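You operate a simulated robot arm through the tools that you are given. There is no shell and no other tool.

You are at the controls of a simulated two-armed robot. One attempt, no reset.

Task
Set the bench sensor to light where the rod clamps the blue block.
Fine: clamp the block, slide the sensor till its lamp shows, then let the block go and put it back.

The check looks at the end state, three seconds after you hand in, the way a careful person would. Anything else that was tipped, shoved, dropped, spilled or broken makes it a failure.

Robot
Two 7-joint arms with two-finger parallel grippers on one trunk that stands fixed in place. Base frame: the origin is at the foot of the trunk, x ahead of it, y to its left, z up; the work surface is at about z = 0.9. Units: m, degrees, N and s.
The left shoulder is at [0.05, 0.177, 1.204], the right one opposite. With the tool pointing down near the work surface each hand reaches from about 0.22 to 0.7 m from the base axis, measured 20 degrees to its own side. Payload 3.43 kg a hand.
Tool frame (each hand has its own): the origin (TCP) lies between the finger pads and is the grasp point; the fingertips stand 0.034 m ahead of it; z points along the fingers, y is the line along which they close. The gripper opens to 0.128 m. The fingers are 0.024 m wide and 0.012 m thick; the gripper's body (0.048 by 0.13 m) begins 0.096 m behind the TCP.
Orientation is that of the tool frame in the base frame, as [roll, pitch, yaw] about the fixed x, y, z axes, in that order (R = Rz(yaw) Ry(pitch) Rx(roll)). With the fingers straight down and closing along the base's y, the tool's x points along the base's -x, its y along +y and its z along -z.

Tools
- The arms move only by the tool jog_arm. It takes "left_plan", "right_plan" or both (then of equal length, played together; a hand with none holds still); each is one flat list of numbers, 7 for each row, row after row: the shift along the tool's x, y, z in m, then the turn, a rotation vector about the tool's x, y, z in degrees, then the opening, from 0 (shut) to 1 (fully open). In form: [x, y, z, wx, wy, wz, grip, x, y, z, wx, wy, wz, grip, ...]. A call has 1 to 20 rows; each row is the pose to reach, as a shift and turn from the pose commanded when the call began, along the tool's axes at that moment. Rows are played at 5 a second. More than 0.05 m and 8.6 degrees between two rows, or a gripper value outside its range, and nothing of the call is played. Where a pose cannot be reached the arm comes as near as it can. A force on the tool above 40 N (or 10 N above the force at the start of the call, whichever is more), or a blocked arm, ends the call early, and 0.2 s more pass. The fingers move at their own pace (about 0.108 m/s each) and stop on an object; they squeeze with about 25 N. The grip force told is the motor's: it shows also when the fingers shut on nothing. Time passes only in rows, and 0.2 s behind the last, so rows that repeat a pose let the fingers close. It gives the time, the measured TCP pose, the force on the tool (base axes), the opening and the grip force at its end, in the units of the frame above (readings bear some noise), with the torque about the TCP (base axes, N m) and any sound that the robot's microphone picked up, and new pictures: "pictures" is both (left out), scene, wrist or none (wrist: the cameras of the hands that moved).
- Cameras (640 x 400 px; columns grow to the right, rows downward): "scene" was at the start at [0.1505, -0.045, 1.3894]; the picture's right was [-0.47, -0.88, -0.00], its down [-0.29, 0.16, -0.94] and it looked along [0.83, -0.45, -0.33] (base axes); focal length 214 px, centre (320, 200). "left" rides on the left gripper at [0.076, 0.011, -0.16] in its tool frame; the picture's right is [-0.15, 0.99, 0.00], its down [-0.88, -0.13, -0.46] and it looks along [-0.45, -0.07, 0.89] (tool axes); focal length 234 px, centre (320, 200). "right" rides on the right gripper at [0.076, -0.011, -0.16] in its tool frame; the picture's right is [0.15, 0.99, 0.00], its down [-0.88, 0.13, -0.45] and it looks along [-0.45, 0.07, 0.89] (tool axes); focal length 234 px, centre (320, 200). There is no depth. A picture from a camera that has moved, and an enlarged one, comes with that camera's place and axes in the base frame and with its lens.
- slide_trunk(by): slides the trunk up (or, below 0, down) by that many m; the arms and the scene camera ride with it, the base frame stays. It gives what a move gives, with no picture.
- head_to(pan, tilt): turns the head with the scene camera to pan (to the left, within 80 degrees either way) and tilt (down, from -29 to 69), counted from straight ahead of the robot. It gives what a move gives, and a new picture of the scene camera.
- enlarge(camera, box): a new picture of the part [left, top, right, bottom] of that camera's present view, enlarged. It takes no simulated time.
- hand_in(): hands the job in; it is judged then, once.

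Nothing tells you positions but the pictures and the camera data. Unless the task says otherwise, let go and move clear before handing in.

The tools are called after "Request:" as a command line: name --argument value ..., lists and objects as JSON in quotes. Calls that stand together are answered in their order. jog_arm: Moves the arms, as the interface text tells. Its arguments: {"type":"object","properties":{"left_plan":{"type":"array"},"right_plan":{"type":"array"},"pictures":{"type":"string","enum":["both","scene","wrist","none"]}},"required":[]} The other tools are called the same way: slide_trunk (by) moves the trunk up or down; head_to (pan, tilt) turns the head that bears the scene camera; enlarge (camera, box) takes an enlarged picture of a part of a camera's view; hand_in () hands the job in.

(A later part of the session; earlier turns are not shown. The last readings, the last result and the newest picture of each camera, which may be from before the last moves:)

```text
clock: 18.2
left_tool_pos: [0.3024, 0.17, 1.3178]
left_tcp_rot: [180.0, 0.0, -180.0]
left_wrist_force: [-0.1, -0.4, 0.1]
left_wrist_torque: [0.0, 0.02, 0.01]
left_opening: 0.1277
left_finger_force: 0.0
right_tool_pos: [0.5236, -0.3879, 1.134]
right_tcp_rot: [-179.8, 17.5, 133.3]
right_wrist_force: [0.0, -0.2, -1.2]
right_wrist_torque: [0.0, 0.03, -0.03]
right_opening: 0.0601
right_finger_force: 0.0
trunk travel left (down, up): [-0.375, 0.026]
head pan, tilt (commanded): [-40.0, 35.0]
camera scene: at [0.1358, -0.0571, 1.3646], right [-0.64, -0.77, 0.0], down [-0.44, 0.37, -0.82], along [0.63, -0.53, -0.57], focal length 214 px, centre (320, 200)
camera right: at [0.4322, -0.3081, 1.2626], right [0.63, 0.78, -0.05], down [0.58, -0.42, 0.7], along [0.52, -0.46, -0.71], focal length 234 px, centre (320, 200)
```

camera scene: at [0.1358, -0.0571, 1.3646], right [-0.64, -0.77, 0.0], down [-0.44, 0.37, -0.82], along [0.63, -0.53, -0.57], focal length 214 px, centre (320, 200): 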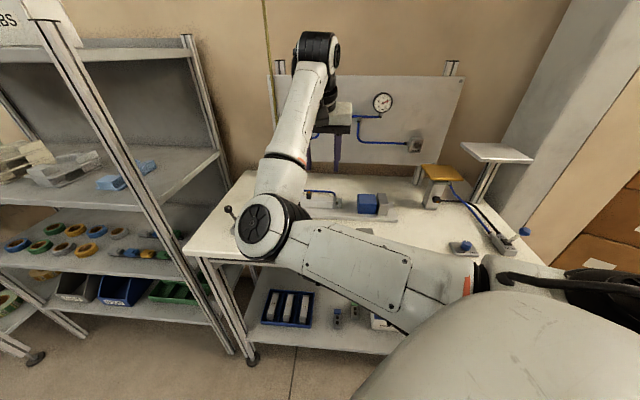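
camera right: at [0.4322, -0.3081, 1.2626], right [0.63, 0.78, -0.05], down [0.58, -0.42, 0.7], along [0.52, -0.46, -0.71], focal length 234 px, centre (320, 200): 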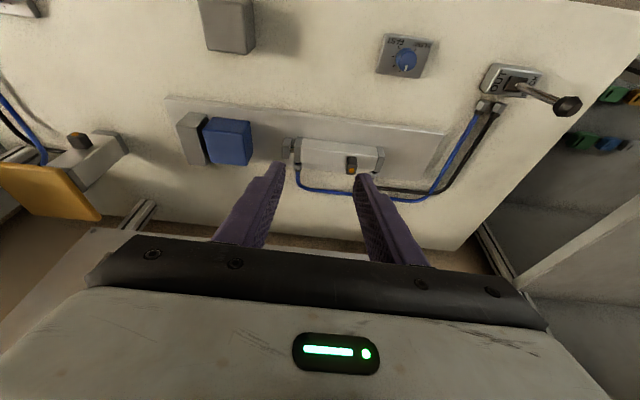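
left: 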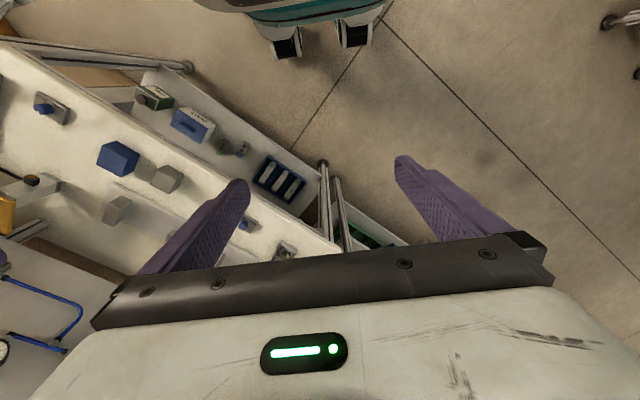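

The elbow came back up freely. Finishing the un-tilt and rising further.

Request:
jog_arm --right_plan '[-0.003, 0, -0.0095, 0, 4.4, 0, 0.47, -0.006, 0, -0.019, 0, 8.8, 0, 0.47, -0.009, 0, -0.0285, 0, 13.1, 0, 0.47, -0.012, 0, -0.038, 0, 17.5, 0, 0.47]' --pictures "scene"

```text
clock: 19.2
left_tool_pos: [0.3029, 0.1695, 1.3155]
left_tcp_rot: [179.9, 0.0, -180.0]
left_wrist_force: [-0.7, 0.3, -0.7]
left_wrist_torque: [0.02, -0.01, -0.01]
left_opening: 0.1281
left_finger_force: 0.0
right_tool_pos: [0.5189, -0.3903, 1.1732]
right_tcp_rot: [-179.9, 0.1, 133.4]
right_wrist_force: [0.4, -0.2, -0.3]
right_wrist_torque: [-0.02, -0.03, -0.01]
right_opening: 0.0603
right_finger_force: 0.0
right hand out of reach, approached as far as the arm can: row 4
trunk travel left (down, up): [-0.375, 0.026]
head pan, tilt (commanded): [-40.0, 35.0]
camera scene: at [0.1357, -0.0575, 1.3646], right [-0.64, -0.77, 0.0], down [-0.44, 0.37, -0.82], along [0.63, -0.53, -0.57], focal length 214 px, centre (320, 200)
```

scene: 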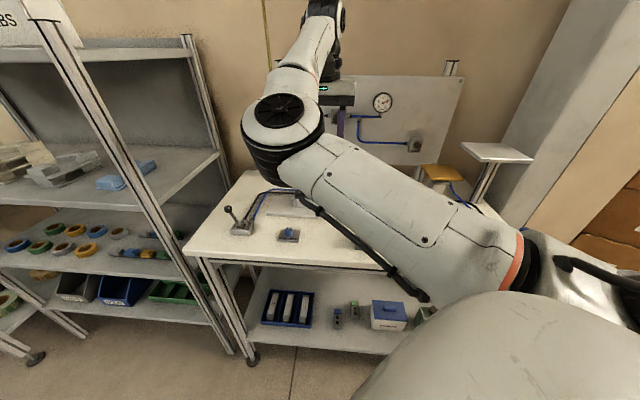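

Elbow is up again. Now turning back to the yaw that suited the arm (tool x along the bench), at a safe height.

Request:
jog_arm --right_plan '[-0.0013, -0.0053, 0, 0, 0, -7.1, 0.47, -0.0026, -0.0107, 0, 0, 0, -14.2, 0.47, -0.0039, -0.016, 0, 0, 0, -21.3, 0.47, -0.0052, -0.0214, 0, 0, 0, -28.4, 0.47, -0.0065, -0.0267, 0, 0, 0, -35.5, 0.47, -0.0078, -0.0321, 0, 0, 0, -42.6, 0.47, -0.009, -0.0374, 0, 0, 0, -49.7, 0.47, -0.0103, -0.0428, 0, 0, 0, -56.8, 0.47, -0.0116, -0.0481, 0, 0, 0, -63.9, 0.47, -0.0129, -0.0535, 0, 0, 0, -71, 0.47, -0.0142, -0.0588, 0, 0, 0, -78.1, 0.47, -0.0155, -0.0641, 0, 0, 0, -85.2, 0.47, -0.0168, -0.0695, 0, 0, 0, -92.4, 0.47]'

```text
clock: 22.0
left_tool_pos: [0.3026, 0.1702, 1.3162]
left_tcp_rot: [-180.0, 0.0, 180.0]
left_wrist_force: [0.2, -0.5, -0.3]
left_wrist_torque: [0.02, 0.02, 0.01]
left_opening: 0.1281
left_finger_force: 0.1
right_tool_pos: [0.481, -0.4495, 1.174]
right_tcp_rot: [-180.0, -0.3, -134.3]
right_wrist_force: [-0.8, -0.4, -0.5]
right_wrist_torque: [-0.01, 0.0, -0.01]
right_opening: 0.0602
right_finger_force: 0.1
trunk travel left (down, up): [-0.375, 0.026]
head pan, tilt (commanded): [-40.0, 35.0]
camera scene: at [0.1359, -0.0574, 1.3646], right [-0.64, -0.77, 0.0], down [-0.44, 0.37, -0.82], along [0.63, -0.53, -0.57], focal length 214 px, centre (320, 200)
camera right: at [0.4346, -0.5113, 1.3319], right [-0.81, 0.59, 0.0], down [0.52, 0.72, 0.45], along [0.27, 0.37, -0.89], focal length 234 px, centre (320, 200)
```

scene: 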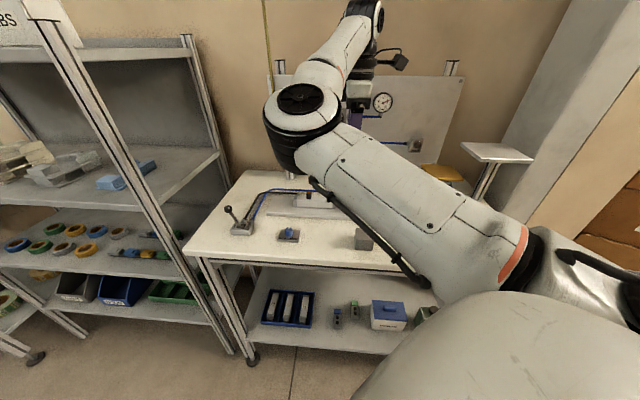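
right: 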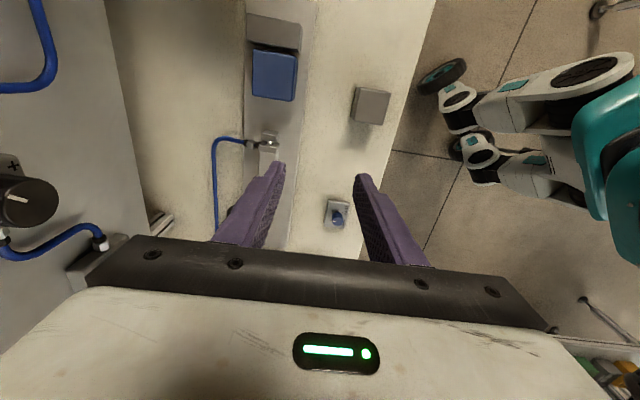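

Back in a comfortable posture. I'll now try approaching the lever with this yaw, going lower as I go (fingertips stay above 1.03), in small checked moves.

Request:
jog_arm --right_plan '[-0.03, 0.008, 0.02, 2, 0, 0, 0.47, -0.06, 0.016, 0.04, 4, 0, 0, 0.47, -0.09, 0.024, 0.06, 6, 0, 0, 0.47, -0.12, 0.032, 0.08, 8, 0, 0, 0.47, -0.15, 0.04, 0.1, 10, 0, 0, 0.47]'

```text
clock: 23.2
left_tool_pos: [0.3026, 0.1705, 1.3166]
left_tcp_rot: [180.0, 0.1, -179.9]
left_wrist_force: [-0.5, -0.4, -0.1]
left_wrist_torque: [-0.02, -0.04, -0.02]
left_opening: 0.1278
left_finger_force: 0.0
right_tool_pos: [0.5573, -0.3312, 1.0799]
right_tcp_rot: [-169.4, 0.4, -136.3]
right_wrist_force: [1.4, 0.3, -0.1]
right_wrist_torque: [-0.03, 0.05, -0.01]
right_opening: 0.0602
right_finger_force: 0.0
trunk travel left (down, up): [-0.375, 0.026]
head pan, tilt (commanded): [-40.0, 35.0]
camera scene: at [0.1363, -0.0573, 1.3646], right [-0.64, -0.77, 0.0], down [-0.44, 0.37, -0.82], along [0.63, -0.53, -0.57], focal length 214 px, centre (320, 200)
camera right: at [0.4876, -0.3711, 1.2367], right [-0.78, 0.6, -0.18], down [0.49, 0.76, 0.43], along [0.4, 0.24, -0.88], focal length 234 px, centre (320, 200)
```

scene: 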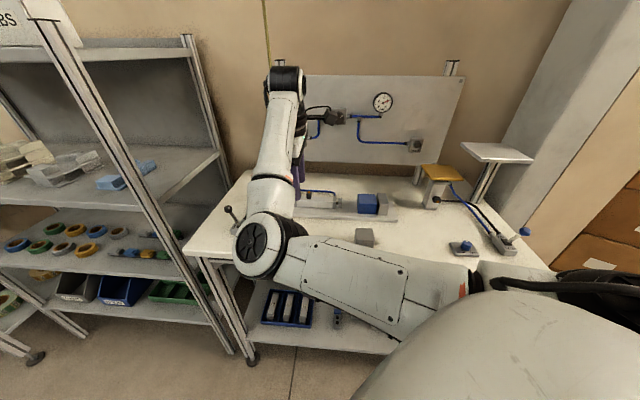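
right: 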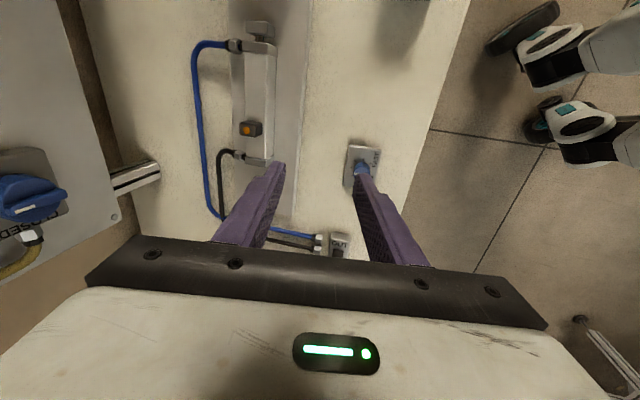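

This works. The hand is over the bench near the flow knob; continuing toward the lever with more outward tilt, still above the knob height.

Request:
jog_arm --right_plan '[-0.034, 0.007, 0.006, 4, 0, 0, 0.47, -0.068, 0.014, 0.012, 8, 0, 0, 0.47, -0.102, 0.021, 0.018, 12, 0, 0, 0.47, -0.136, 0.028, 0.025, 15, 0, 0, 0.47, -0.136, 0.028, 0.025, 15, 0, 0, 0.47]'

```text
clock: 24.6
left_tool_pos: [0.3024, 0.1704, 1.3163]
left_tcp_rot: [-179.9, -0.1, 179.9]
left_wrist_force: [1.2, 0.3, 0.2]
left_wrist_torque: [0.02, 0.0, -0.02]
left_opening: 0.1279
left_finger_force: 0.0
right_tool_pos: [0.6404, -0.2412, 1.0534]
right_tcp_rot: [-153.3, -0.3, -138.0]
right_wrist_force: [0.1, -0.1, 0.1]
right_wrist_torque: [-0.02, 0.01, 0.01]
right_opening: 0.0603
right_finger_force: 0.0
trunk travel left (down, up): [-0.375, 0.026]
head pan, tilt (commanded): [-40.0, 35.0]
stopped in row 5 (right hand): the arm was blocked; the commanded pose is now the measured one
camera scene: at [0.1361, -0.0575, 1.3646], right [-0.64, -0.77, 0.0], down [-0.44, 0.37, -0.82], along [0.63, -0.53, -0.57], focal length 214 px, centre (320, 200)
camera right: at [0.5411, -0.2453, 1.1995], right [-0.7, 0.56, -0.44], down [0.44, 0.83, 0.34], along [0.56, 0.05, -0.83], focal length 234 px, centre (320, 200)
```

scene: 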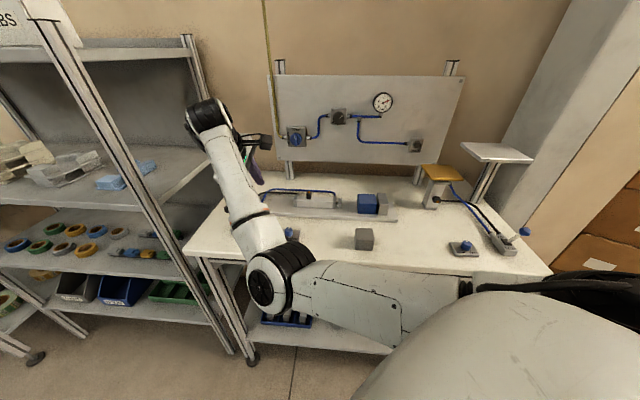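
right: 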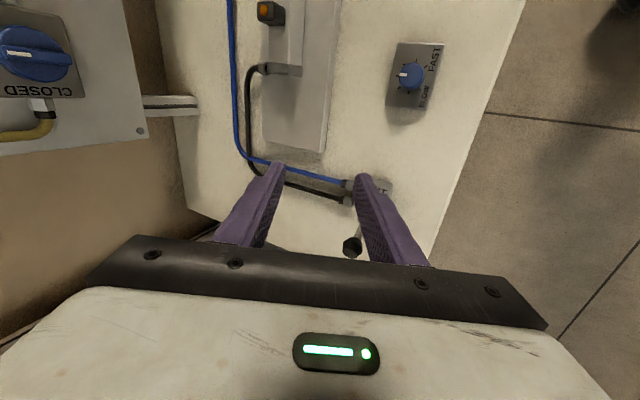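

The arm was blocked with almost no force on the tool, so some link may be touching something. I'll look with the left hand's camera and around with zooms.

Request:
enlarge --camera "left" --box '[0, 0, 638, 398]'

Request:
enlarge --camera "scene" --box '[180, 80, 340, 180]'

Request:
enlarge --camera "scene" --box '[220, 200, 480, 362]'

```text
1.00 times, centred on (319, 199) of left (not enlarged: the box is as wide or as high as the picture)
camera zoom: at [0.2266, 0.1803, 1.4763], right [0.15, 0.99, 0.0], down [0.88, -0.13, 0.45], along [0.45, -0.07, -0.89], focal length 235 px, centre (321, 201)
```

zoom: 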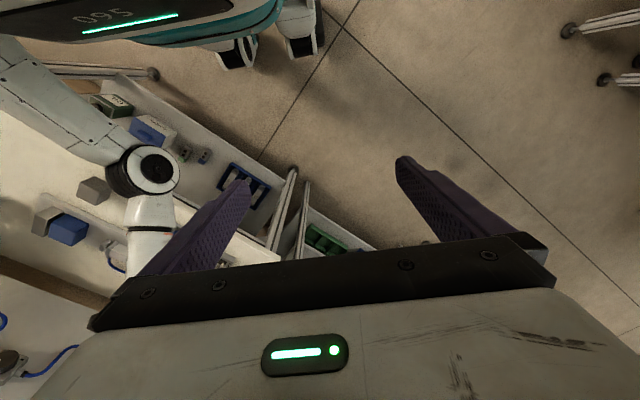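

```text
4.00 times, centred on (260, 130) of scene
camera zoom: at [0.1361, -0.0575, 1.3646], right [-0.64, -0.77, 0.0], down [-0.44, 0.37, -0.82], along [0.63, -0.53, -0.57], focal length 858 px, centre (560, 480)
```

zoom: 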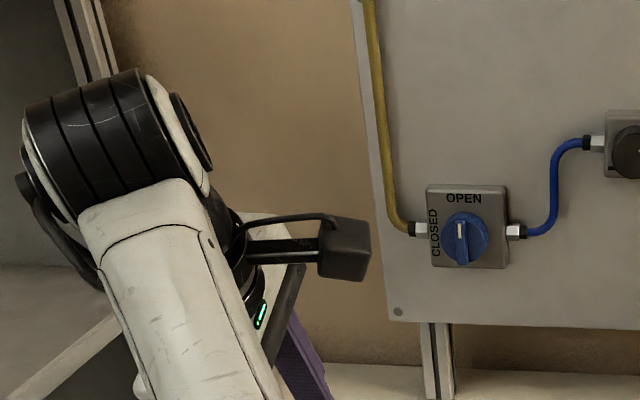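

```text
2.46 times, centred on (350, 281) of scene
camera zoom: at [0.1361, -0.0575, 1.3646], right [-0.64, -0.77, 0.0], down [-0.44, 0.37, -0.82], along [0.63, -0.53, -0.57], focal length 528 px, centre (246, 1)
```

zoom: 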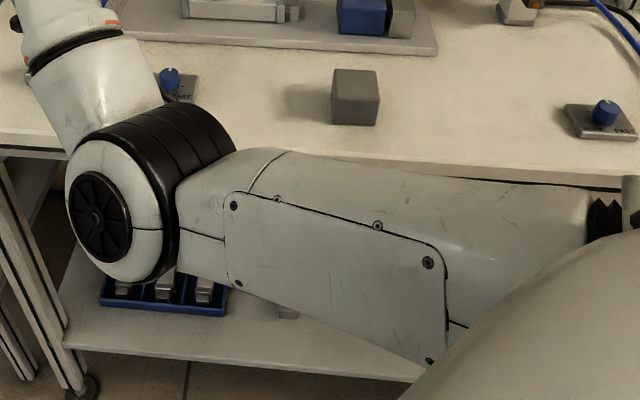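

The tool fell ~2 cm short in +y in both moves, so something is stopping a right-arm link from swinging left — perhaps the left arm. I'll turn the head to look.

Request:
head_to --pan 5 --tilt 50

```text
clock: 25.7
left_tool_pos: [0.3018, 0.1684, 1.3155]
left_tcp_rot: [180.0, 0.1, -180.0]
left_wrist_force: [0.1, 0.5, -0.5]
left_wrist_torque: [0.03, -0.01, -0.01]
left_opening: 0.128
left_finger_force: 0.1
right_tool_pos: [0.6402, -0.2407, 1.0522]
right_tcp_rot: [-153.4, -0.3, -137.9]
right_wrist_force: [0.3, -0.9, 0.2]
right_wrist_torque: [0.02, -0.03, -0.02]
right_opening: 0.0604
right_finger_force: 0.1
trunk travel left (down, up): [-0.375, 0.026]
head pan, tilt (commanded): [5.0, 50.0]
camera scene: at [0.1452, 0.0059, 1.3429], right [0.09, -1.0, 0.0], down [-0.76, -0.07, -0.64], along [0.64, 0.06, -0.77], focal length 214 px, centre (320, 200)
```

scene: 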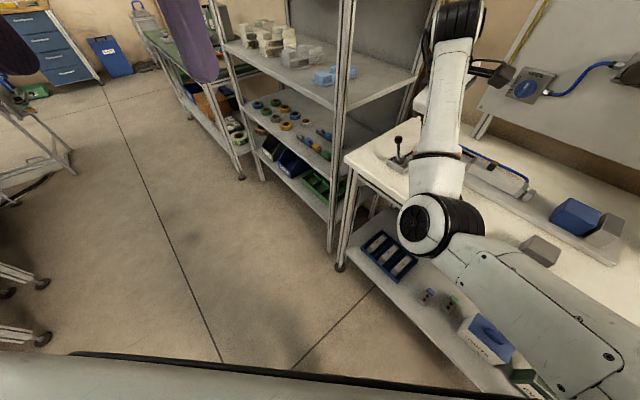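

The left arm isn't in the way. Let me look down at the right shoulder/upper arm to find what it may be touching.

Request:
head_to --pan -45 --tilt 66

```text
clock: 26.9
left_tool_pos: [0.3027, 0.1691, 1.3163]
left_tcp_rot: [-180.0, 0.1, -180.0]
left_wrist_force: [-0.4, -0.1, 0.5]
left_wrist_torque: [-0.02, 0.03, -0.01]
left_opening: 0.1281
left_finger_force: 0.0
right_tool_pos: [0.641, -0.2401, 1.0521]
right_tcp_rot: [-153.3, -0.3, -137.9]
right_wrist_force: [-0.4, 0.2, 1.0]
right_wrist_torque: [0.01, 0.03, -0.03]
right_opening: 0.0602
right_finger_force: 0.1
trunk travel left (down, up): [-0.375, 0.026]
head pan, tilt (commanded): [-45.0, 66.0]
camera scene: at [0.1106, -0.0427, 1.3237], right [-0.71, -0.71, 0.0], down [-0.65, 0.65, -0.41], along [0.29, -0.29, -0.91], focal length 214 px, centre (320, 200)
```

scene: 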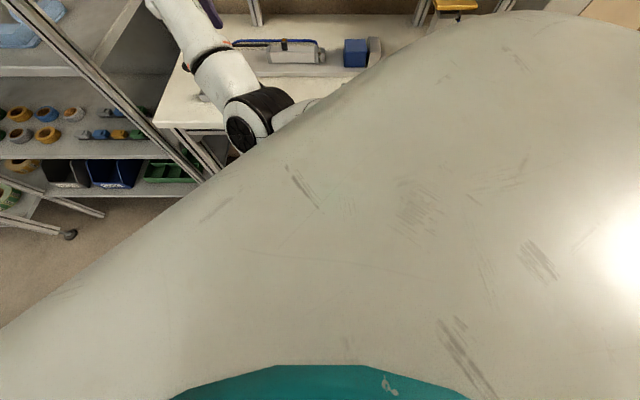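

The shoulder's inward swing seems limited when the elbow hangs low. I'll back off: rise, come in a little and change to a straight-ahead tilt (yaw 180, 15° outward), which keeps the arm straighter. Head back to a working view too.

Request:
head_to --pan -32 --tilt 33

Request:
jog_arm --right_plan '[0.0109, -0.0022, -0.0112, -2.48, -0.56, 5.53, 0.47, 0.0218, -0.0044, -0.0224, -4.96, -1.11, 11.06, 0.47, 0.0327, -0.0066, -0.0336, -7.44, -1.67, 16.59, 0.47, 0.0437, -0.0088, -0.0449, -9.93, -2.22, 22.13, 0.47, 0.0546, -0.0109, -0.0561, -12.41, -2.78, 27.66, 0.47, 0.0655, -0.0131, -0.0673, -14.89, -3.33, 33.19, 0.47, 0.0764, -0.0153, -0.0785, -17.37, -3.89, 38.72, 0.47, 0.0873, -0.0175, -0.0897, -19.85, -4.44, 44.25, 0.47, 0.0873, -0.0175, -0.0897, -19.85, -4.44, 44.25, 0.47]'

```text
clock: 27.9
left_tool_pos: [0.3023, 0.1693, 1.3169]
left_tcp_rot: [180.0, 0.0, -180.0]
left_wrist_force: [-0.4, 0.7, -0.1]
left_wrist_torque: [-0.01, 0.02, 0.01]
left_opening: 0.1282
left_finger_force: 0.1
right_tool_pos: [0.6398, -0.2401, 1.0521]
right_tcp_rot: [-153.2, -0.4, -137.9]
right_wrist_force: [-0.4, 0.1, 0.7]
right_wrist_torque: [0.02, -0.01, 0.03]
right_opening: 0.0603
right_finger_force: 0.0
trunk travel left (down, up): [-0.375, 0.026]
head pan, tilt (commanded): [-32.0, 33.0]
camera scene: at [0.1441, -0.0479, 1.3676], right [-0.53, -0.85, 0.0], down [-0.46, 0.29, -0.84], along [0.71, -0.44, -0.55], focal length 214 px, centre (320, 200)
```

scene: 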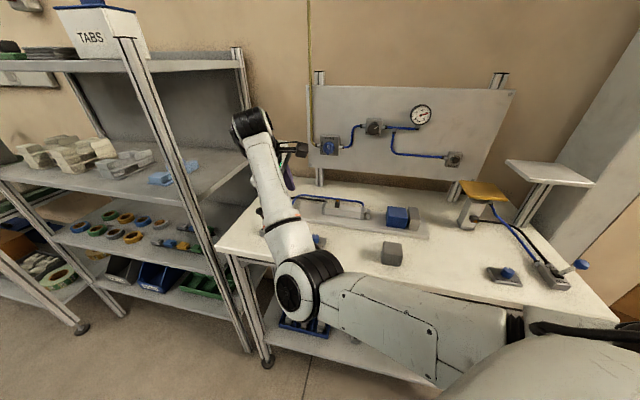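

```text
clock: 29.9
left_tool_pos: [0.3024, 0.17, 1.3165]
left_tcp_rot: [-180.0, 0.1, 180.0]
left_wrist_force: [-0.2, -0.6, 0.1]
left_wrist_torque: [-0.01, 0.01, -0.01]
left_opening: 0.1282
left_finger_force: 0.1
right_tool_pos: [0.582, -0.3096, 1.138]
right_tcp_rot: [-179.9, 14.5, 179.1]
right_wrist_force: [-1.0, -0.3, -0.7]
right_wrist_torque: [-0.01, 0.01, -0.05]
right_opening: 0.0602
right_finger_force: 0.1
right hand out of reach, approached as far as the arm can: row 5, 6, 7, 8, 9
trunk travel left (down, up): [-0.375, 0.026]
head pan, tilt (commanded): [-32.0, 33.0]
camera scene: at [0.1443, -0.048, 1.3677], right [-0.53, -0.85, 0.0], down [-0.46, 0.29, -0.84], along [0.71, -0.44, -0.54], focal length 214 px, centre (320, 200)
camera right: at [0.4671, -0.3181, 1.2719], right [-0.12, 0.99, -0.04], down [0.74, 0.12, 0.66], along [0.66, 0.05, -0.75], focal length 234 px, centre (320, 200)
```

scene: 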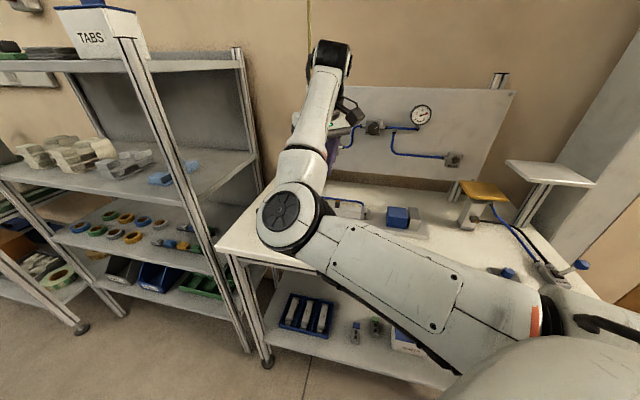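
right: 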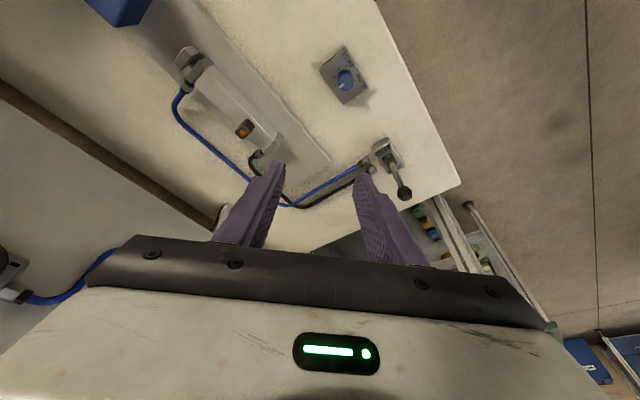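

The right arm can't swing far enough inward for the lever, so I'll use the left arm for the lever (it reaches inward well) and keep the right for the sensor and block. First I park the right hand out of the way, back near its starting place.

Request:
jog_arm --right_plan '[0.018, -0.024, -0.019, 0, 1.8, 0, 0.47, 0.036, -0.048, -0.038, 0, 3.6, 0, 0.47, 0.054, -0.072, -0.058, 0, 5.4, 0, 0.47, 0.072, -0.096, -0.077, 0, 7.2, 0, 0.47, 0.09, -0.12, -0.096, 0, 9, 0, 0.47, 0.109, -0.145, -0.116, 0, 10.8, 0, 0.47, 0.127, -0.169, -0.135, 0, 12.6, 0, 0.47, 0.145, -0.193, -0.154, 0, 14.5, 0, 0.47]' --pictures "scene"

```text
clock: 31.7
left_tool_pos: [0.3016, 0.1684, 1.3175]
left_tcp_rot: [180.0, -0.1, 180.0]
left_wrist_force: [-0.7, 0.0, 0.5]
left_wrist_torque: [0.02, -0.01, 0.0]
left_opening: 0.1279
left_finger_force: 0.1
right_tool_pos: [0.4045, -0.4912, 1.2524]
right_tcp_rot: [-179.9, 0.4, -179.5]
right_wrist_force: [0.5, 0.1, 0.5]
right_wrist_torque: [0.0, -0.04, 0.02]
right_opening: 0.0602
right_finger_force: 0.1
trunk travel left (down, up): [-0.375, 0.026]
head pan, tilt (commanded): [-32.0, 33.0]
camera scene: at [0.1436, -0.0483, 1.3677], right [-0.53, -0.85, 0.0], down [-0.46, 0.29, -0.84], along [0.71, -0.44, -0.54], focal length 214 px, centre (320, 200)
```

scene: 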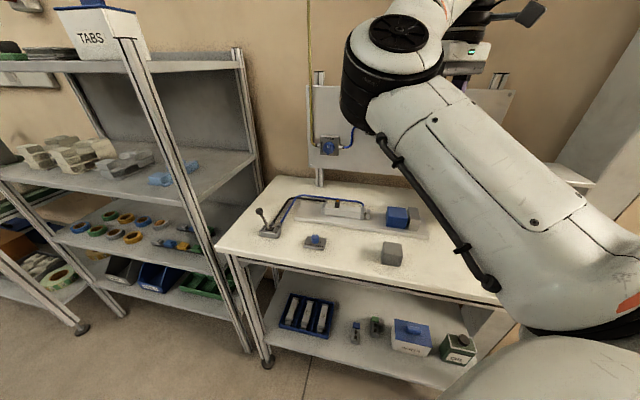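

Clear view now. I'll bring the left hand toward the lever: tilting ~40° outward along its reach direction, ending well short and above the lever for a look.

Request:
jog_arm --left_plan '[-0.025, -0.023, 0.017, 1.0, -3.9, 2.75, 0.8, -0.05, -0.046, 0.033, 2.0, -7.8, 5.5, 0.7, -0.074, -0.069, 0.05, 3.0, -11.7, 8.26, 0.6, -0.099, -0.092, 0.067, 4.0, -15.7, 11.0, 0.47, -0.124, -0.115, 0.084, 5.0, -19.6, 13.8, 0.47, -0.149, -0.137, 0.1, 6.0, -23.5, 16.5, 0.47, -0.174, -0.16, 0.117, 7.0, -27.4, 19.3, 0.47, -0.198, -0.183, 0.134, 8.0, -31.3, 22.0, 0.47, -0.223, -0.206, 0.15, 9.0, -35.2, 24.8, 0.47, -0.248, -0.229, 0.167, 10.0, -39.15, 27.5, 0.47, -0.248, -0.229, 0.167, 10.0, -39.15, 27.5, 0.47]'

```text
clock: 34.1
left_tool_pos: [0.5496, -0.059, 1.1505]
left_tcp_rot: [-180.0, 40.0, 151.4]
left_wrist_force: [0.3, -0.5, 0.0]
left_wrist_torque: [-0.04, 0.0, -0.01]
left_opening: 0.0603
left_finger_force: 0.0
right_tool_pos: [0.405, -0.4899, 1.2525]
right_tcp_rot: [-179.9, 0.4, -179.7]
right_wrist_force: [1.1, -0.1, -0.8]
right_wrist_torque: [0.0, 0.0, -0.02]
right_opening: 0.06
right_finger_force: 0.1
trunk travel left (down, up): [-0.375, 0.026]
head pan, tilt (commanded): [-32.0, 33.0]
camera scene: at [0.1438, -0.0478, 1.3678], right [-0.53, -0.85, 0.0], down [-0.46, 0.29, -0.84], along [0.71, -0.44, -0.54], focal length 214 px, centre (320, 200)
camera left: at [0.4136, 0.0269, 1.2232], right [0.57, 0.81, 0.09], down [0.27, -0.3, 0.92], along [0.77, -0.5, -0.39], focal length 234 px, centre (320, 200)
```

scene: 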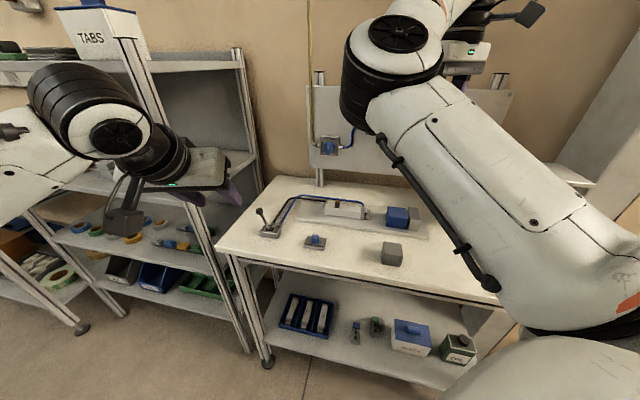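
left: 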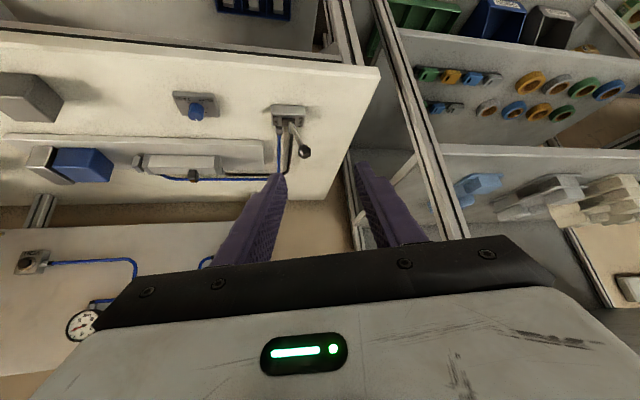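

The left arm reached this pose exactly and its camera confirms the lever knob at about (0.685,-0.172,0.986). Moving in to ~10 cm before the knob along the finger direction.

Request:
jog_arm --left_plan '[-0.0067, -0.0086, 0.0323, 0, 0, 0, 0.47, -0.0133, -0.0172, 0.0646, 0, 0, 0, 0.47, -0.02, -0.0258, 0.0969, 0, 0, 0, 0.47, -0.0266, -0.0344, 0.1292, 0, 0, 0, 0.47, -0.0266, -0.0344, 0.1292, 0, 0, 0, 0.47]'

```text
clock: 35.3
left_tool_pos: [0.625, -0.1388, 1.0681]
left_tcp_rot: [-179.9, 40.0, 151.3]
left_wrist_force: [0.3, 0.1, -0.2]
left_wrist_torque: [0.02, 0.0, -0.03]
left_opening: 0.0603
left_finger_force: 0.1
right_tool_pos: [0.4042, -0.4911, 1.2523]
right_tcp_rot: [179.9, 0.4, -179.8]
right_wrist_force: [0.0, 0.5, 0.0]
right_wrist_torque: [0.0, 0.01, 0.04]
right_opening: 0.0602
right_finger_force: 0.0
trunk travel left (down, up): [-0.375, 0.026]
head pan, tilt (commanded): [-32.0, 33.0]
camera scene: at [0.1439, -0.0477, 1.3677], right [-0.53, -0.85, 0.0], down [-0.46, 0.29, -0.84], along [0.71, -0.44, -0.54], focal length 214 px, centre (320, 200)
camera left: at [0.4892, -0.0523, 1.141], right [0.57, 0.81, 0.09], down [0.27, -0.3, 0.92], along [0.77, -0.5, -0.39], focal length 234 px, centre (320, 200)
```

scene: 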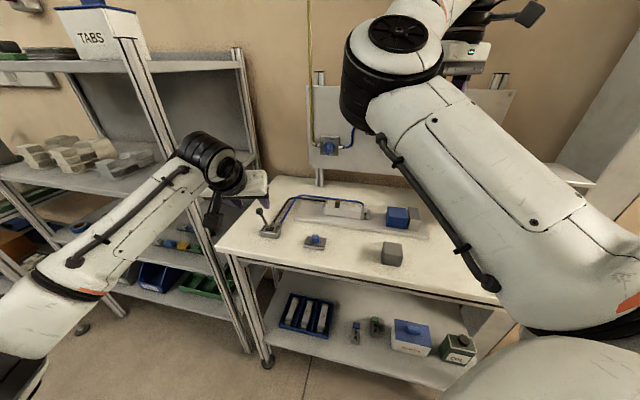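
left: 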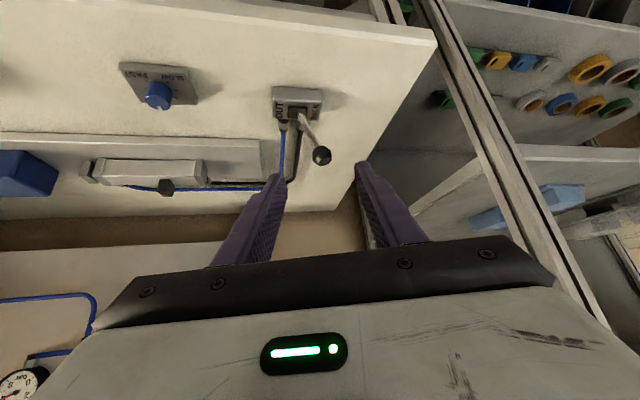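

The knob is exactly on the approach axis. Advancing to straddle it.

Request:
jog_arm --left_plan '[0, 0, 0.03, 0, 0, 0, 0.47, 0, 0, 0.06, 0, 0, 0, 0.47, 0, 0, 0.09, 0, 0, 0, 0.47, 0, 0, 0.09, 0, 0, 0, 0.47]'

```text
clock: 36.3
left_tool_pos: [0.6878, -0.142, 0.9913]
left_tcp_rot: [179.6, 39.3, 153.2]
left_wrist_force: [-16.0, -25.8, 5.3]
left_wrist_torque: [-0.99, 0.39, -0.33]
left_opening: 0.0772
left_finger_force: 14.8
right_tool_pos: [0.4041, -0.4934, 1.252]
right_tcp_rot: [179.9, 0.5, -179.8]
right_wrist_force: [0.6, 0.1, 0.3]
right_wrist_torque: [0.01, 0.01, 0.0]
right_opening: 0.0601
right_finger_force: 0.1
trunk travel left (down, up): [-0.375, 0.026]
head pan, tilt (commanded): [-32.0, 33.0]
camera scene: at [0.1416, -0.0505, 1.368], right [-0.53, -0.85, 0.0], down [-0.46, 0.29, -0.84], along [0.71, -0.44, -0.54], focal length 214 px, centre (320, 200)
camera left: at [0.5493, -0.0611, 1.0659], right [0.54, 0.83, 0.1], down [0.29, -0.29, 0.91], along [0.79, -0.47, -0.4], focal length 234 px, centre (320, 200)
```

scene: 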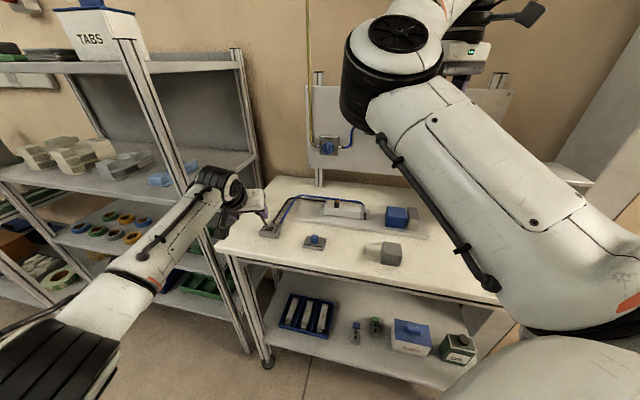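
left: 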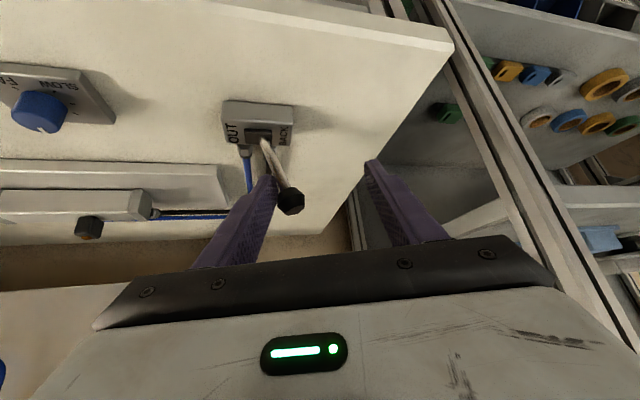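

The left arm was nudged sideways (its shoulder has the same inward limit when low) and a finger is leaning on the lever toward BACK, its existing stop. Backing out along the same line at once.

Request:
jog_arm --left_plan '[0, 0, -0.03, 0, 0, 0, 0.47, 0, 0, -0.06, 0, 0, 0, 0.47, 0, 0, -0.09, 0, 0, 0, 0.47, 0, 0, -0.09, 0, 0, 0, 0.47]'

```text
clock: 37.3
left_tool_pos: [0.624, -0.139, 1.068]
left_tcp_rot: [180.0, 40.0, 151.4]
left_wrist_force: [0.2, -0.2, 0.2]
left_wrist_torque: [-0.01, 0.01, -0.01]
left_opening: 0.0603
left_finger_force: 0.1
right_tool_pos: [0.4046, -0.4908, 1.2518]
right_tcp_rot: [-180.0, 0.4, -179.7]
right_wrist_force: [0.0, -0.4, 0.3]
right_wrist_torque: [-0.01, 0.04, 0.01]
right_opening: 0.0603
right_finger_force: 0.1
trunk travel left (down, up): [-0.375, 0.026]
head pan, tilt (commanded): [-32.0, 33.0]
camera scene: at [0.1445, -0.0479, 1.3676], right [-0.53, -0.85, 0.0], down [-0.46, 0.29, -0.84], along [0.71, -0.44, -0.55], focal length 214 px, centre (320, 200)
camera left: at [0.4889, -0.0529, 1.142], right [0.57, 0.81, 0.09], down [0.27, -0.3, 0.91], along [0.77, -0.5, -0.39], focal length 234 px, centre (320, 200)
```

scene: 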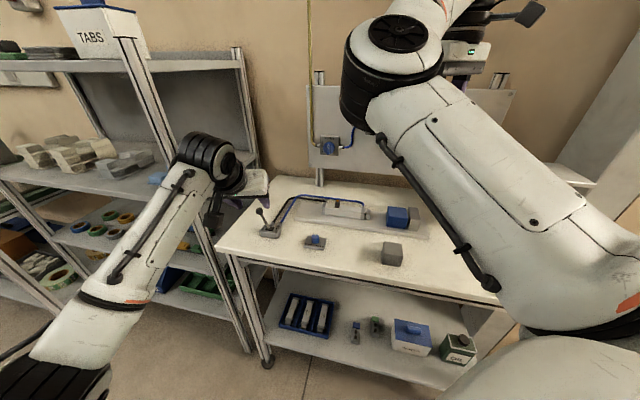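
left: 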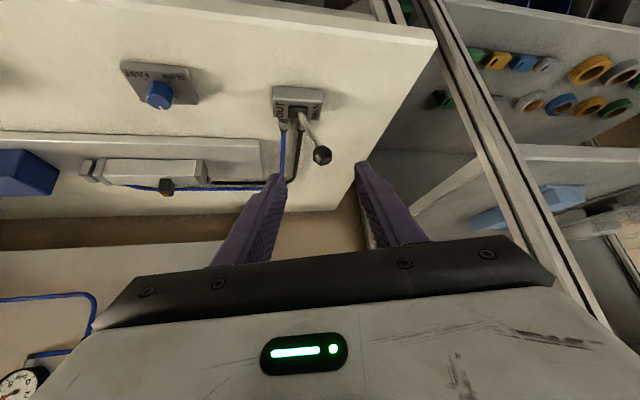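

Lever and rig are unchanged. The shoulder limit appears when the upper arm points low, so I'll raise the left hand and then lower the trunk, which lets the arms work higher relative to the body.

Request:
jog_arm --left_plan '[-0.0241, 0, -0.0288, 0, -2.5, 0, 0.47, -0.0482, 0, -0.0575, 0, -5, 0, 0.47, -0.0723, 0, -0.0863, 0, -7.5, 0, 0.47, -0.0964, 0, -0.115, 0, -10, 0, 0.47]' --pictures "none"

```text
clock: 38.3
left_tool_pos: [0.6277, -0.135, 1.2173]
left_tcp_rot: [179.8, 49.9, 151.5]
left_wrist_force: [-0.5, -0.4, 0.7]
left_wrist_torque: [0.0, -0.06, -0.01]
left_opening: 0.06
left_finger_force: 0.0
right_tool_pos: [0.404, -0.491, 1.2528]
right_tcp_rot: [-180.0, 0.5, -179.7]
right_wrist_force: [0.2, -0.8, -0.6]
right_wrist_torque: [0.01, -0.03, -0.01]
right_opening: 0.0605
right_finger_force: 0.0
trunk travel left (down, up): [-0.375, 0.026]
head pan, tilt (commanded): [-32.0, 33.0]
```

Request:
slide_trunk --by -0.12

Request:
head_to --pan -32 --tilt 28

```text
clock: 39.8
left_tool_pos: [0.6261, -0.1365, 1.0991]
left_tcp_rot: [179.8, 50.0, 151.5]
left_wrist_force: [-1.1, 0.4, -0.4]
left_wrist_torque: [0.03, -0.01, -0.05]
left_opening: 0.06
left_finger_force: 0.1
right_tool_pos: [0.4047, -0.4907, 1.1331]
right_tcp_rot: [-180.0, 0.4, -179.7]
right_wrist_force: [0.0, 0.1, -0.2]
right_wrist_torque: [0.03, -0.01, -0.01]
right_opening: 0.06
right_finger_force: 0.0
trunk travel left (down, up): [-0.255, 0.146]
head pan, tilt (commanded): [-32.0, 33.0]
```

```text
clock: 40.4
left_tool_pos: [0.6262, -0.1367, 1.0983]
left_tcp_rot: [180.0, 50.0, 151.4]
left_wrist_force: [0.3, 0.0, 0.4]
left_wrist_torque: [0.02, -0.02, -0.04]
left_opening: 0.0602
left_finger_force: 0.2
right_tool_pos: [0.4055, -0.4913, 1.1323]
right_tcp_rot: [180.0, 0.4, -179.6]
right_wrist_force: [-0.1, -0.1, -0.7]
right_wrist_torque: [0.01, 0.02, -0.01]
right_opening: 0.0603
right_finger_force: 0.0
trunk travel left (down, up): [-0.255, 0.146]
head pan, tilt (commanded): [-32.0, 28.0]
camera scene: at [0.1459, -0.049, 1.2555], right [-0.53, -0.85, 0.0], down [-0.4, 0.25, -0.88], along [0.75, -0.47, -0.47], focal length 214 px, centre (320, 200)
```

scene: 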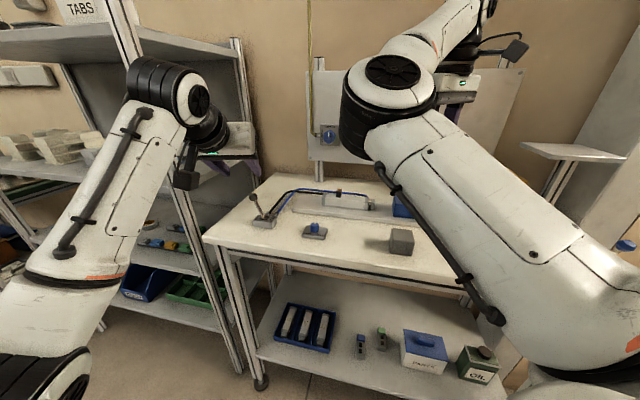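

Trunk lowered. Re-approaching the lever knob in two checked stages.

Request:
jog_arm --left_plan '[0.021, -0.0015, 0.0185, 0, 0, 0, 0.55, 0.042, -0.003, 0.037, 0, 0, 0, 0.55, 0.042, -0.003, 0.057, 0, 0, 0, 0.55, 0.042, -0.003, 0.057, 0, 0, 0, 0.55]'

```text
clock: 41.4
left_tool_pos: [0.6484, -0.133, 1.0267]
left_tcp_rot: [179.0, 49.9, 152.0]
left_wrist_force: [-0.8, -0.3, 0.3]
left_wrist_torque: [0.01, -0.01, 0.04]
left_opening: 0.0706
left_finger_force: 0.0
right_tool_pos: [0.4048, -0.4902, 1.1316]
right_tcp_rot: [-180.0, 0.3, -179.7]
right_wrist_force: [0.3, -0.7, -0.4]
right_wrist_torque: [-0.01, 0.0, 0.01]
right_opening: 0.0601
right_finger_force: 0.1
trunk travel left (down, up): [-0.255, 0.146]
head pan, tilt (commanded): [-32.0, 28.0]
camera scene: at [0.1458, -0.0491, 1.2556], right [-0.53, -0.85, 0.0], down [-0.4, 0.25, -0.88], along [0.75, -0.47, -0.47], focal length 214 px, centre (320, 200)
camera left: at [0.5006, -0.0456, 1.0719], right [0.54, 0.84, 0.12], down [0.13, -0.23, 0.97], along [0.83, -0.5, -0.23], focal length 234 px, centre (320, 200)
```

scene: 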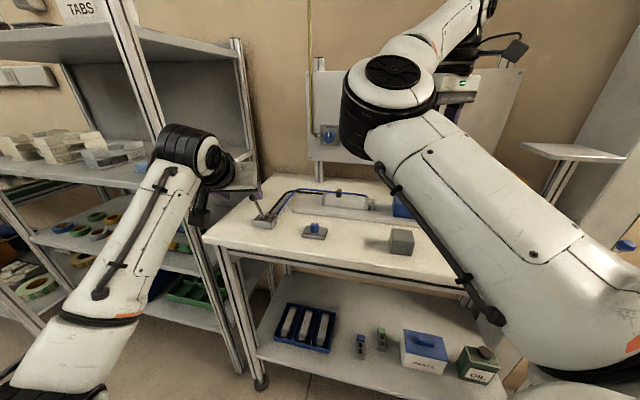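
left: 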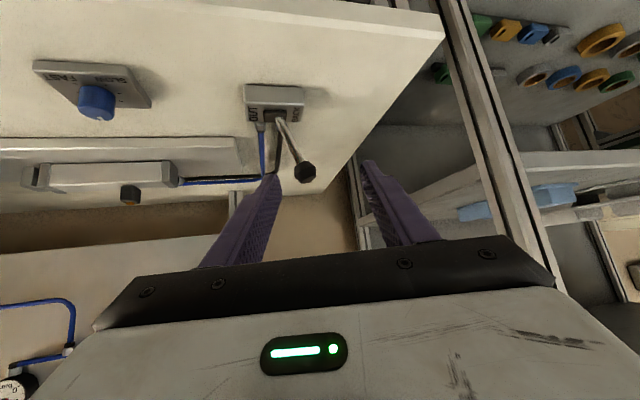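

The left arm is still drifting outward when it goes inward past a certain azimuth. I'll change the approach direction: pointing the left fingers more to the right (yaw ~120°, 60° tilt) puts the wrist farther left and relieves the shoulder. Backing off, then re-orienting.

Request:
jog_arm --left_plan '[-0.006, 0.01, -0.03, 0, 0, 0, 0.55, -0.015, 0.025, -0.06, 0, 0, 0, 0.55, -0.02, 0.03, -0.07, 5.15, -1.95, 3.6, 0.55, -0.024, 0.036, -0.078, 10.3, -3.9, 7.2, 0.55, -0.027, 0.041, -0.083, 15.45, -5.85, 10.8, 0.55, -0.029, 0.046, -0.087, 20.6, -7.8, 14.4, 0.55, -0.0301, 0.0497, -0.0893, 25.75, -9.75, 18, 0.55, -0.0301, 0.0497, -0.0893, 25.75, -9.75, 18, 0.55]'

```text
clock: 43.2
left_tool_pos: [0.6168, -0.0823, 1.1099]
left_tcp_rot: [180.0, 59.9, 119.9]
left_wrist_force: [-0.7, 0.3, -0.7]
left_wrist_torque: [-0.02, -0.01, 0.04]
left_opening: 0.0703
left_finger_force: 0.1
right_tool_pos: [0.4047, -0.4915, 1.1311]
right_tcp_rot: [180.0, 0.4, -179.7]
right_wrist_force: [0.0, -0.1, 0.5]
right_wrist_torque: [0.0, 0.0, 0.0]
right_opening: 0.0602
right_finger_force: 0.1
trunk travel left (down, up): [-0.255, 0.146]
head pan, tilt (commanded): [-32.0, 28.0]
camera scene: at [0.1459, -0.049, 1.2556], right [-0.53, -0.85, 0.0], down [-0.4, 0.25, -0.88], along [0.75, -0.47, -0.47], focal length 214 px, centre (320, 200)
camera left: at [0.5405, 0.0765, 1.1241], right [0.89, 0.43, 0.13], down [-0.09, -0.1, 0.99], along [0.44, -0.9, -0.05], focal length 234 px, centre (320, 200)
```

scene: 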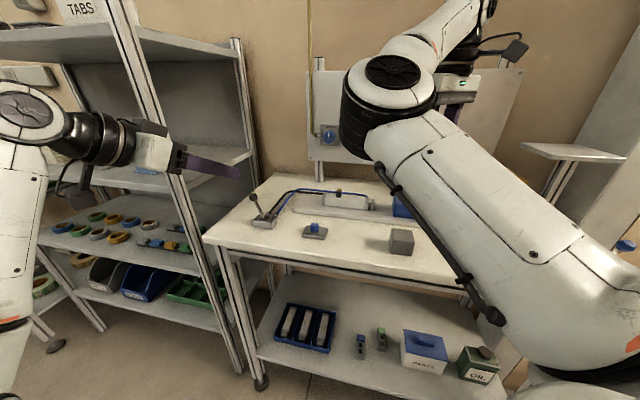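
left: 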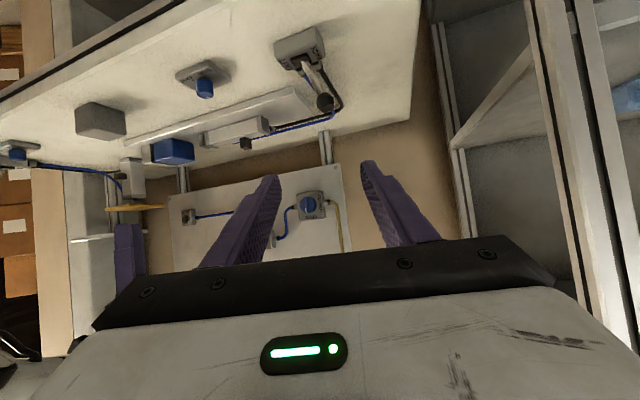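

No drift this time. The knob is still where expected; moving to 8 cm before the knob along the new finger direction.

Request:
jog_arm --left_plan '[0.0169, 0.0048, 0.024, 0, 0, 0, 0.55, 0.0338, 0.0097, 0.048, 0, 0, 0, 0.55, 0.0507, 0.0145, 0.072, 0, 0, 0, 0.55, 0.0507, 0.0145, 0.095, 0, 0, 0, 0.55, 0.0507, 0.0145, 0.095, 0, 0, 0, 0.55]'

```text
clock: 44.4
left_tool_pos: [0.6609, -0.1223, 1.0183]
left_tcp_rot: [180.0, 60.0, 120.1]
left_wrist_force: [0.1, 0.1, -0.2]
left_wrist_torque: [-0.03, -0.05, 0.01]
left_opening: 0.0703
left_finger_force: 0.0
right_tool_pos: [0.4047, -0.4905, 1.1332]
right_tcp_rot: [180.0, 0.4, -179.7]
right_wrist_force: [-0.4, 0.2, 0.3]
right_wrist_torque: [0.0, 0.0, 0.0]
right_opening: 0.0602
right_finger_force: 0.0
trunk travel left (down, up): [-0.255, 0.146]
head pan, tilt (commanded): [-32.0, 28.0]
camera scene: at [0.1458, -0.0491, 1.2556], right [-0.53, -0.85, 0.0], down [-0.4, 0.25, -0.88], along [0.75, -0.47, -0.47], focal length 214 px, centre (320, 200)
camera left: at [0.582, 0.0348, 1.0328], right [0.89, 0.43, 0.13], down [-0.09, -0.1, 0.99], along [0.44, -0.9, -0.06], focal length 234 px, centre (320, 200)
```

scene: 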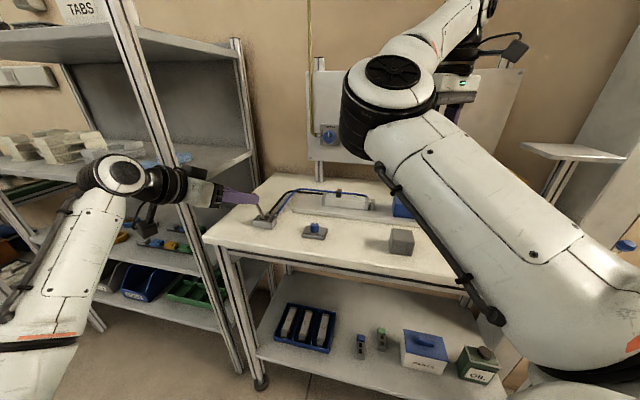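
left: 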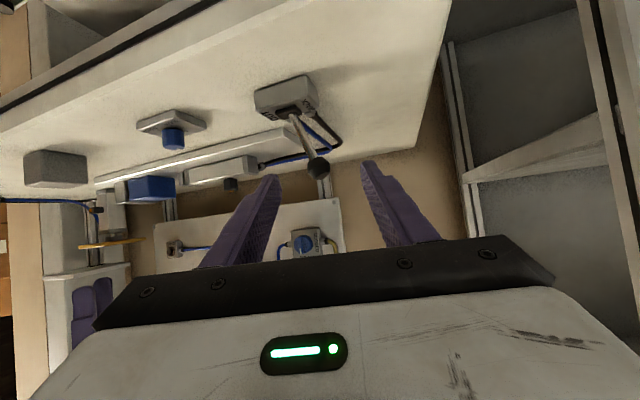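

On axis, knob 5.7 cm ahead. Advancing 5 cm in small steps.

Request:
jog_arm --left_plan '[0, 0, 0.017, 0, 0, 0, 0.55, 0, 0, 0.034, 0, 0, 0, 0.55, 0, 0, 0.05, 0, 0, 0, 0.55, 0, 0, 0.05, 0, 0, 0, 0.55]'

```text
clock: 45.4
left_tool_pos: [0.6819, -0.1607, 0.9941]
left_tcp_rot: [-179.9, 60.0, 120.1]
left_wrist_force: [-0.4, 0.7, -0.2]
left_wrist_torque: [0.02, -0.01, 0.02]
left_opening: 0.0702
left_finger_force: 0.0
right_tool_pos: [0.4059, -0.4912, 1.1322]
right_tcp_rot: [180.0, 0.5, -179.6]
right_wrist_force: [-0.6, 0.5, -1.0]
right_wrist_torque: [-0.02, 0.02, 0.01]
right_opening: 0.0603
right_finger_force: 0.1
trunk travel left (down, up): [-0.255, 0.146]
head pan, tilt (commanded): [-32.0, 28.0]
camera scene: at [0.1458, -0.0491, 1.2556], right [-0.53, -0.85, 0.0], down [-0.4, 0.25, -0.88], along [0.75, -0.47, -0.47], focal length 214 px, centre (320, 200)
camera left: at [0.6033, -0.0034, 1.0078], right [0.89, 0.43, 0.13], down [-0.09, -0.1, 0.99], along [0.44, -0.9, -0.05], focal length 234 px, centre (320, 200)
```

scene: 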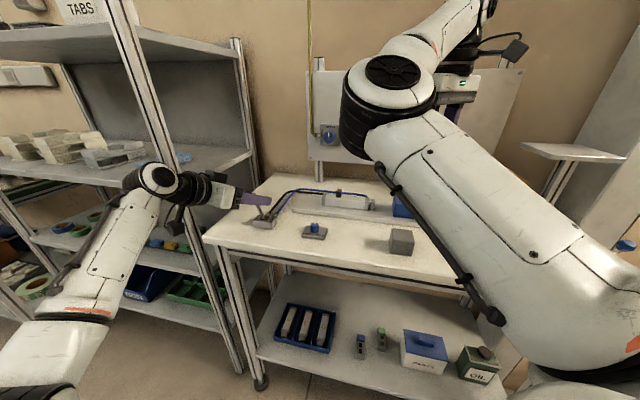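
left: 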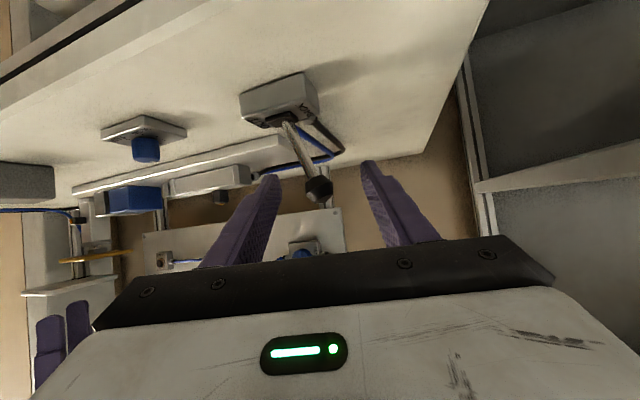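

The knob is between the left fingers with no contact force. I'll narrow the gap, then push the lever along the bench toward OUT in small steps.

Request:
jog_arm --left_plan '[0, 0, 0, 0, 0, 0, 0.32, 0, 0, 0, 0, 0, 0, 0.32, -0.0017, -0.012, 0.003, 0, 0, 0, 0.32, -0.0034, -0.024, 0.0059, 0, 0, 0, 0.32, -0.0051, -0.0361, 0.0089, 0, 0, 0, 0.32, -0.0068, -0.0481, 0.0118, 0, 0, 0, 0.32, -0.0075, -0.0529, 0.013, 0, 0, 0, 0.32]'

```text
clock: 47.0
left_tool_pos: [0.6421, -0.2008, 0.9941]
left_tcp_rot: [180.0, 60.0, 120.0]
left_wrist_force: [-0.2, 0.2, -0.9]
left_wrist_torque: [-0.03, 0.03, 0.02]
left_opening: 0.0412
left_finger_force: 0.1
right_tool_pos: [0.4054, -0.49, 1.1323]
right_tcp_rot: [179.9, 0.4, -179.6]
right_wrist_force: [0.5, 0.2, 0.3]
right_wrist_torque: [0.0, 0.0, -0.02]
right_opening: 0.0603
right_finger_force: 0.0
trunk travel left (down, up): [-0.255, 0.146]
head pan, tilt (commanded): [-32.0, 28.0]
camera scene: at [0.1458, -0.049, 1.2556], right [-0.53, -0.85, 0.0], down [-0.4, 0.25, -0.88], along [0.75, -0.47, -0.47], focal length 214 px, centre (320, 200)
camera left: at [0.5643, -0.0428, 1.0081], right [0.89, 0.43, 0.13], down [-0.09, -0.1, 0.99], along [0.44, -0.9, -0.05], focal length 234 px, centre (320, 200)
```

scene: 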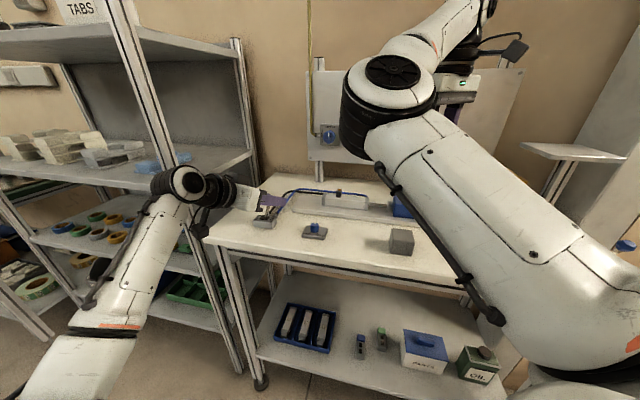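
left: 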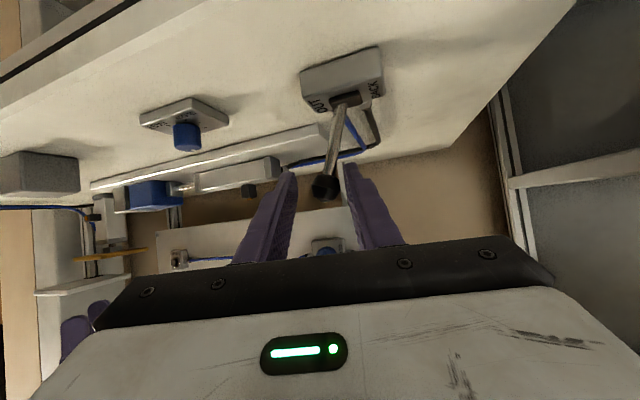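

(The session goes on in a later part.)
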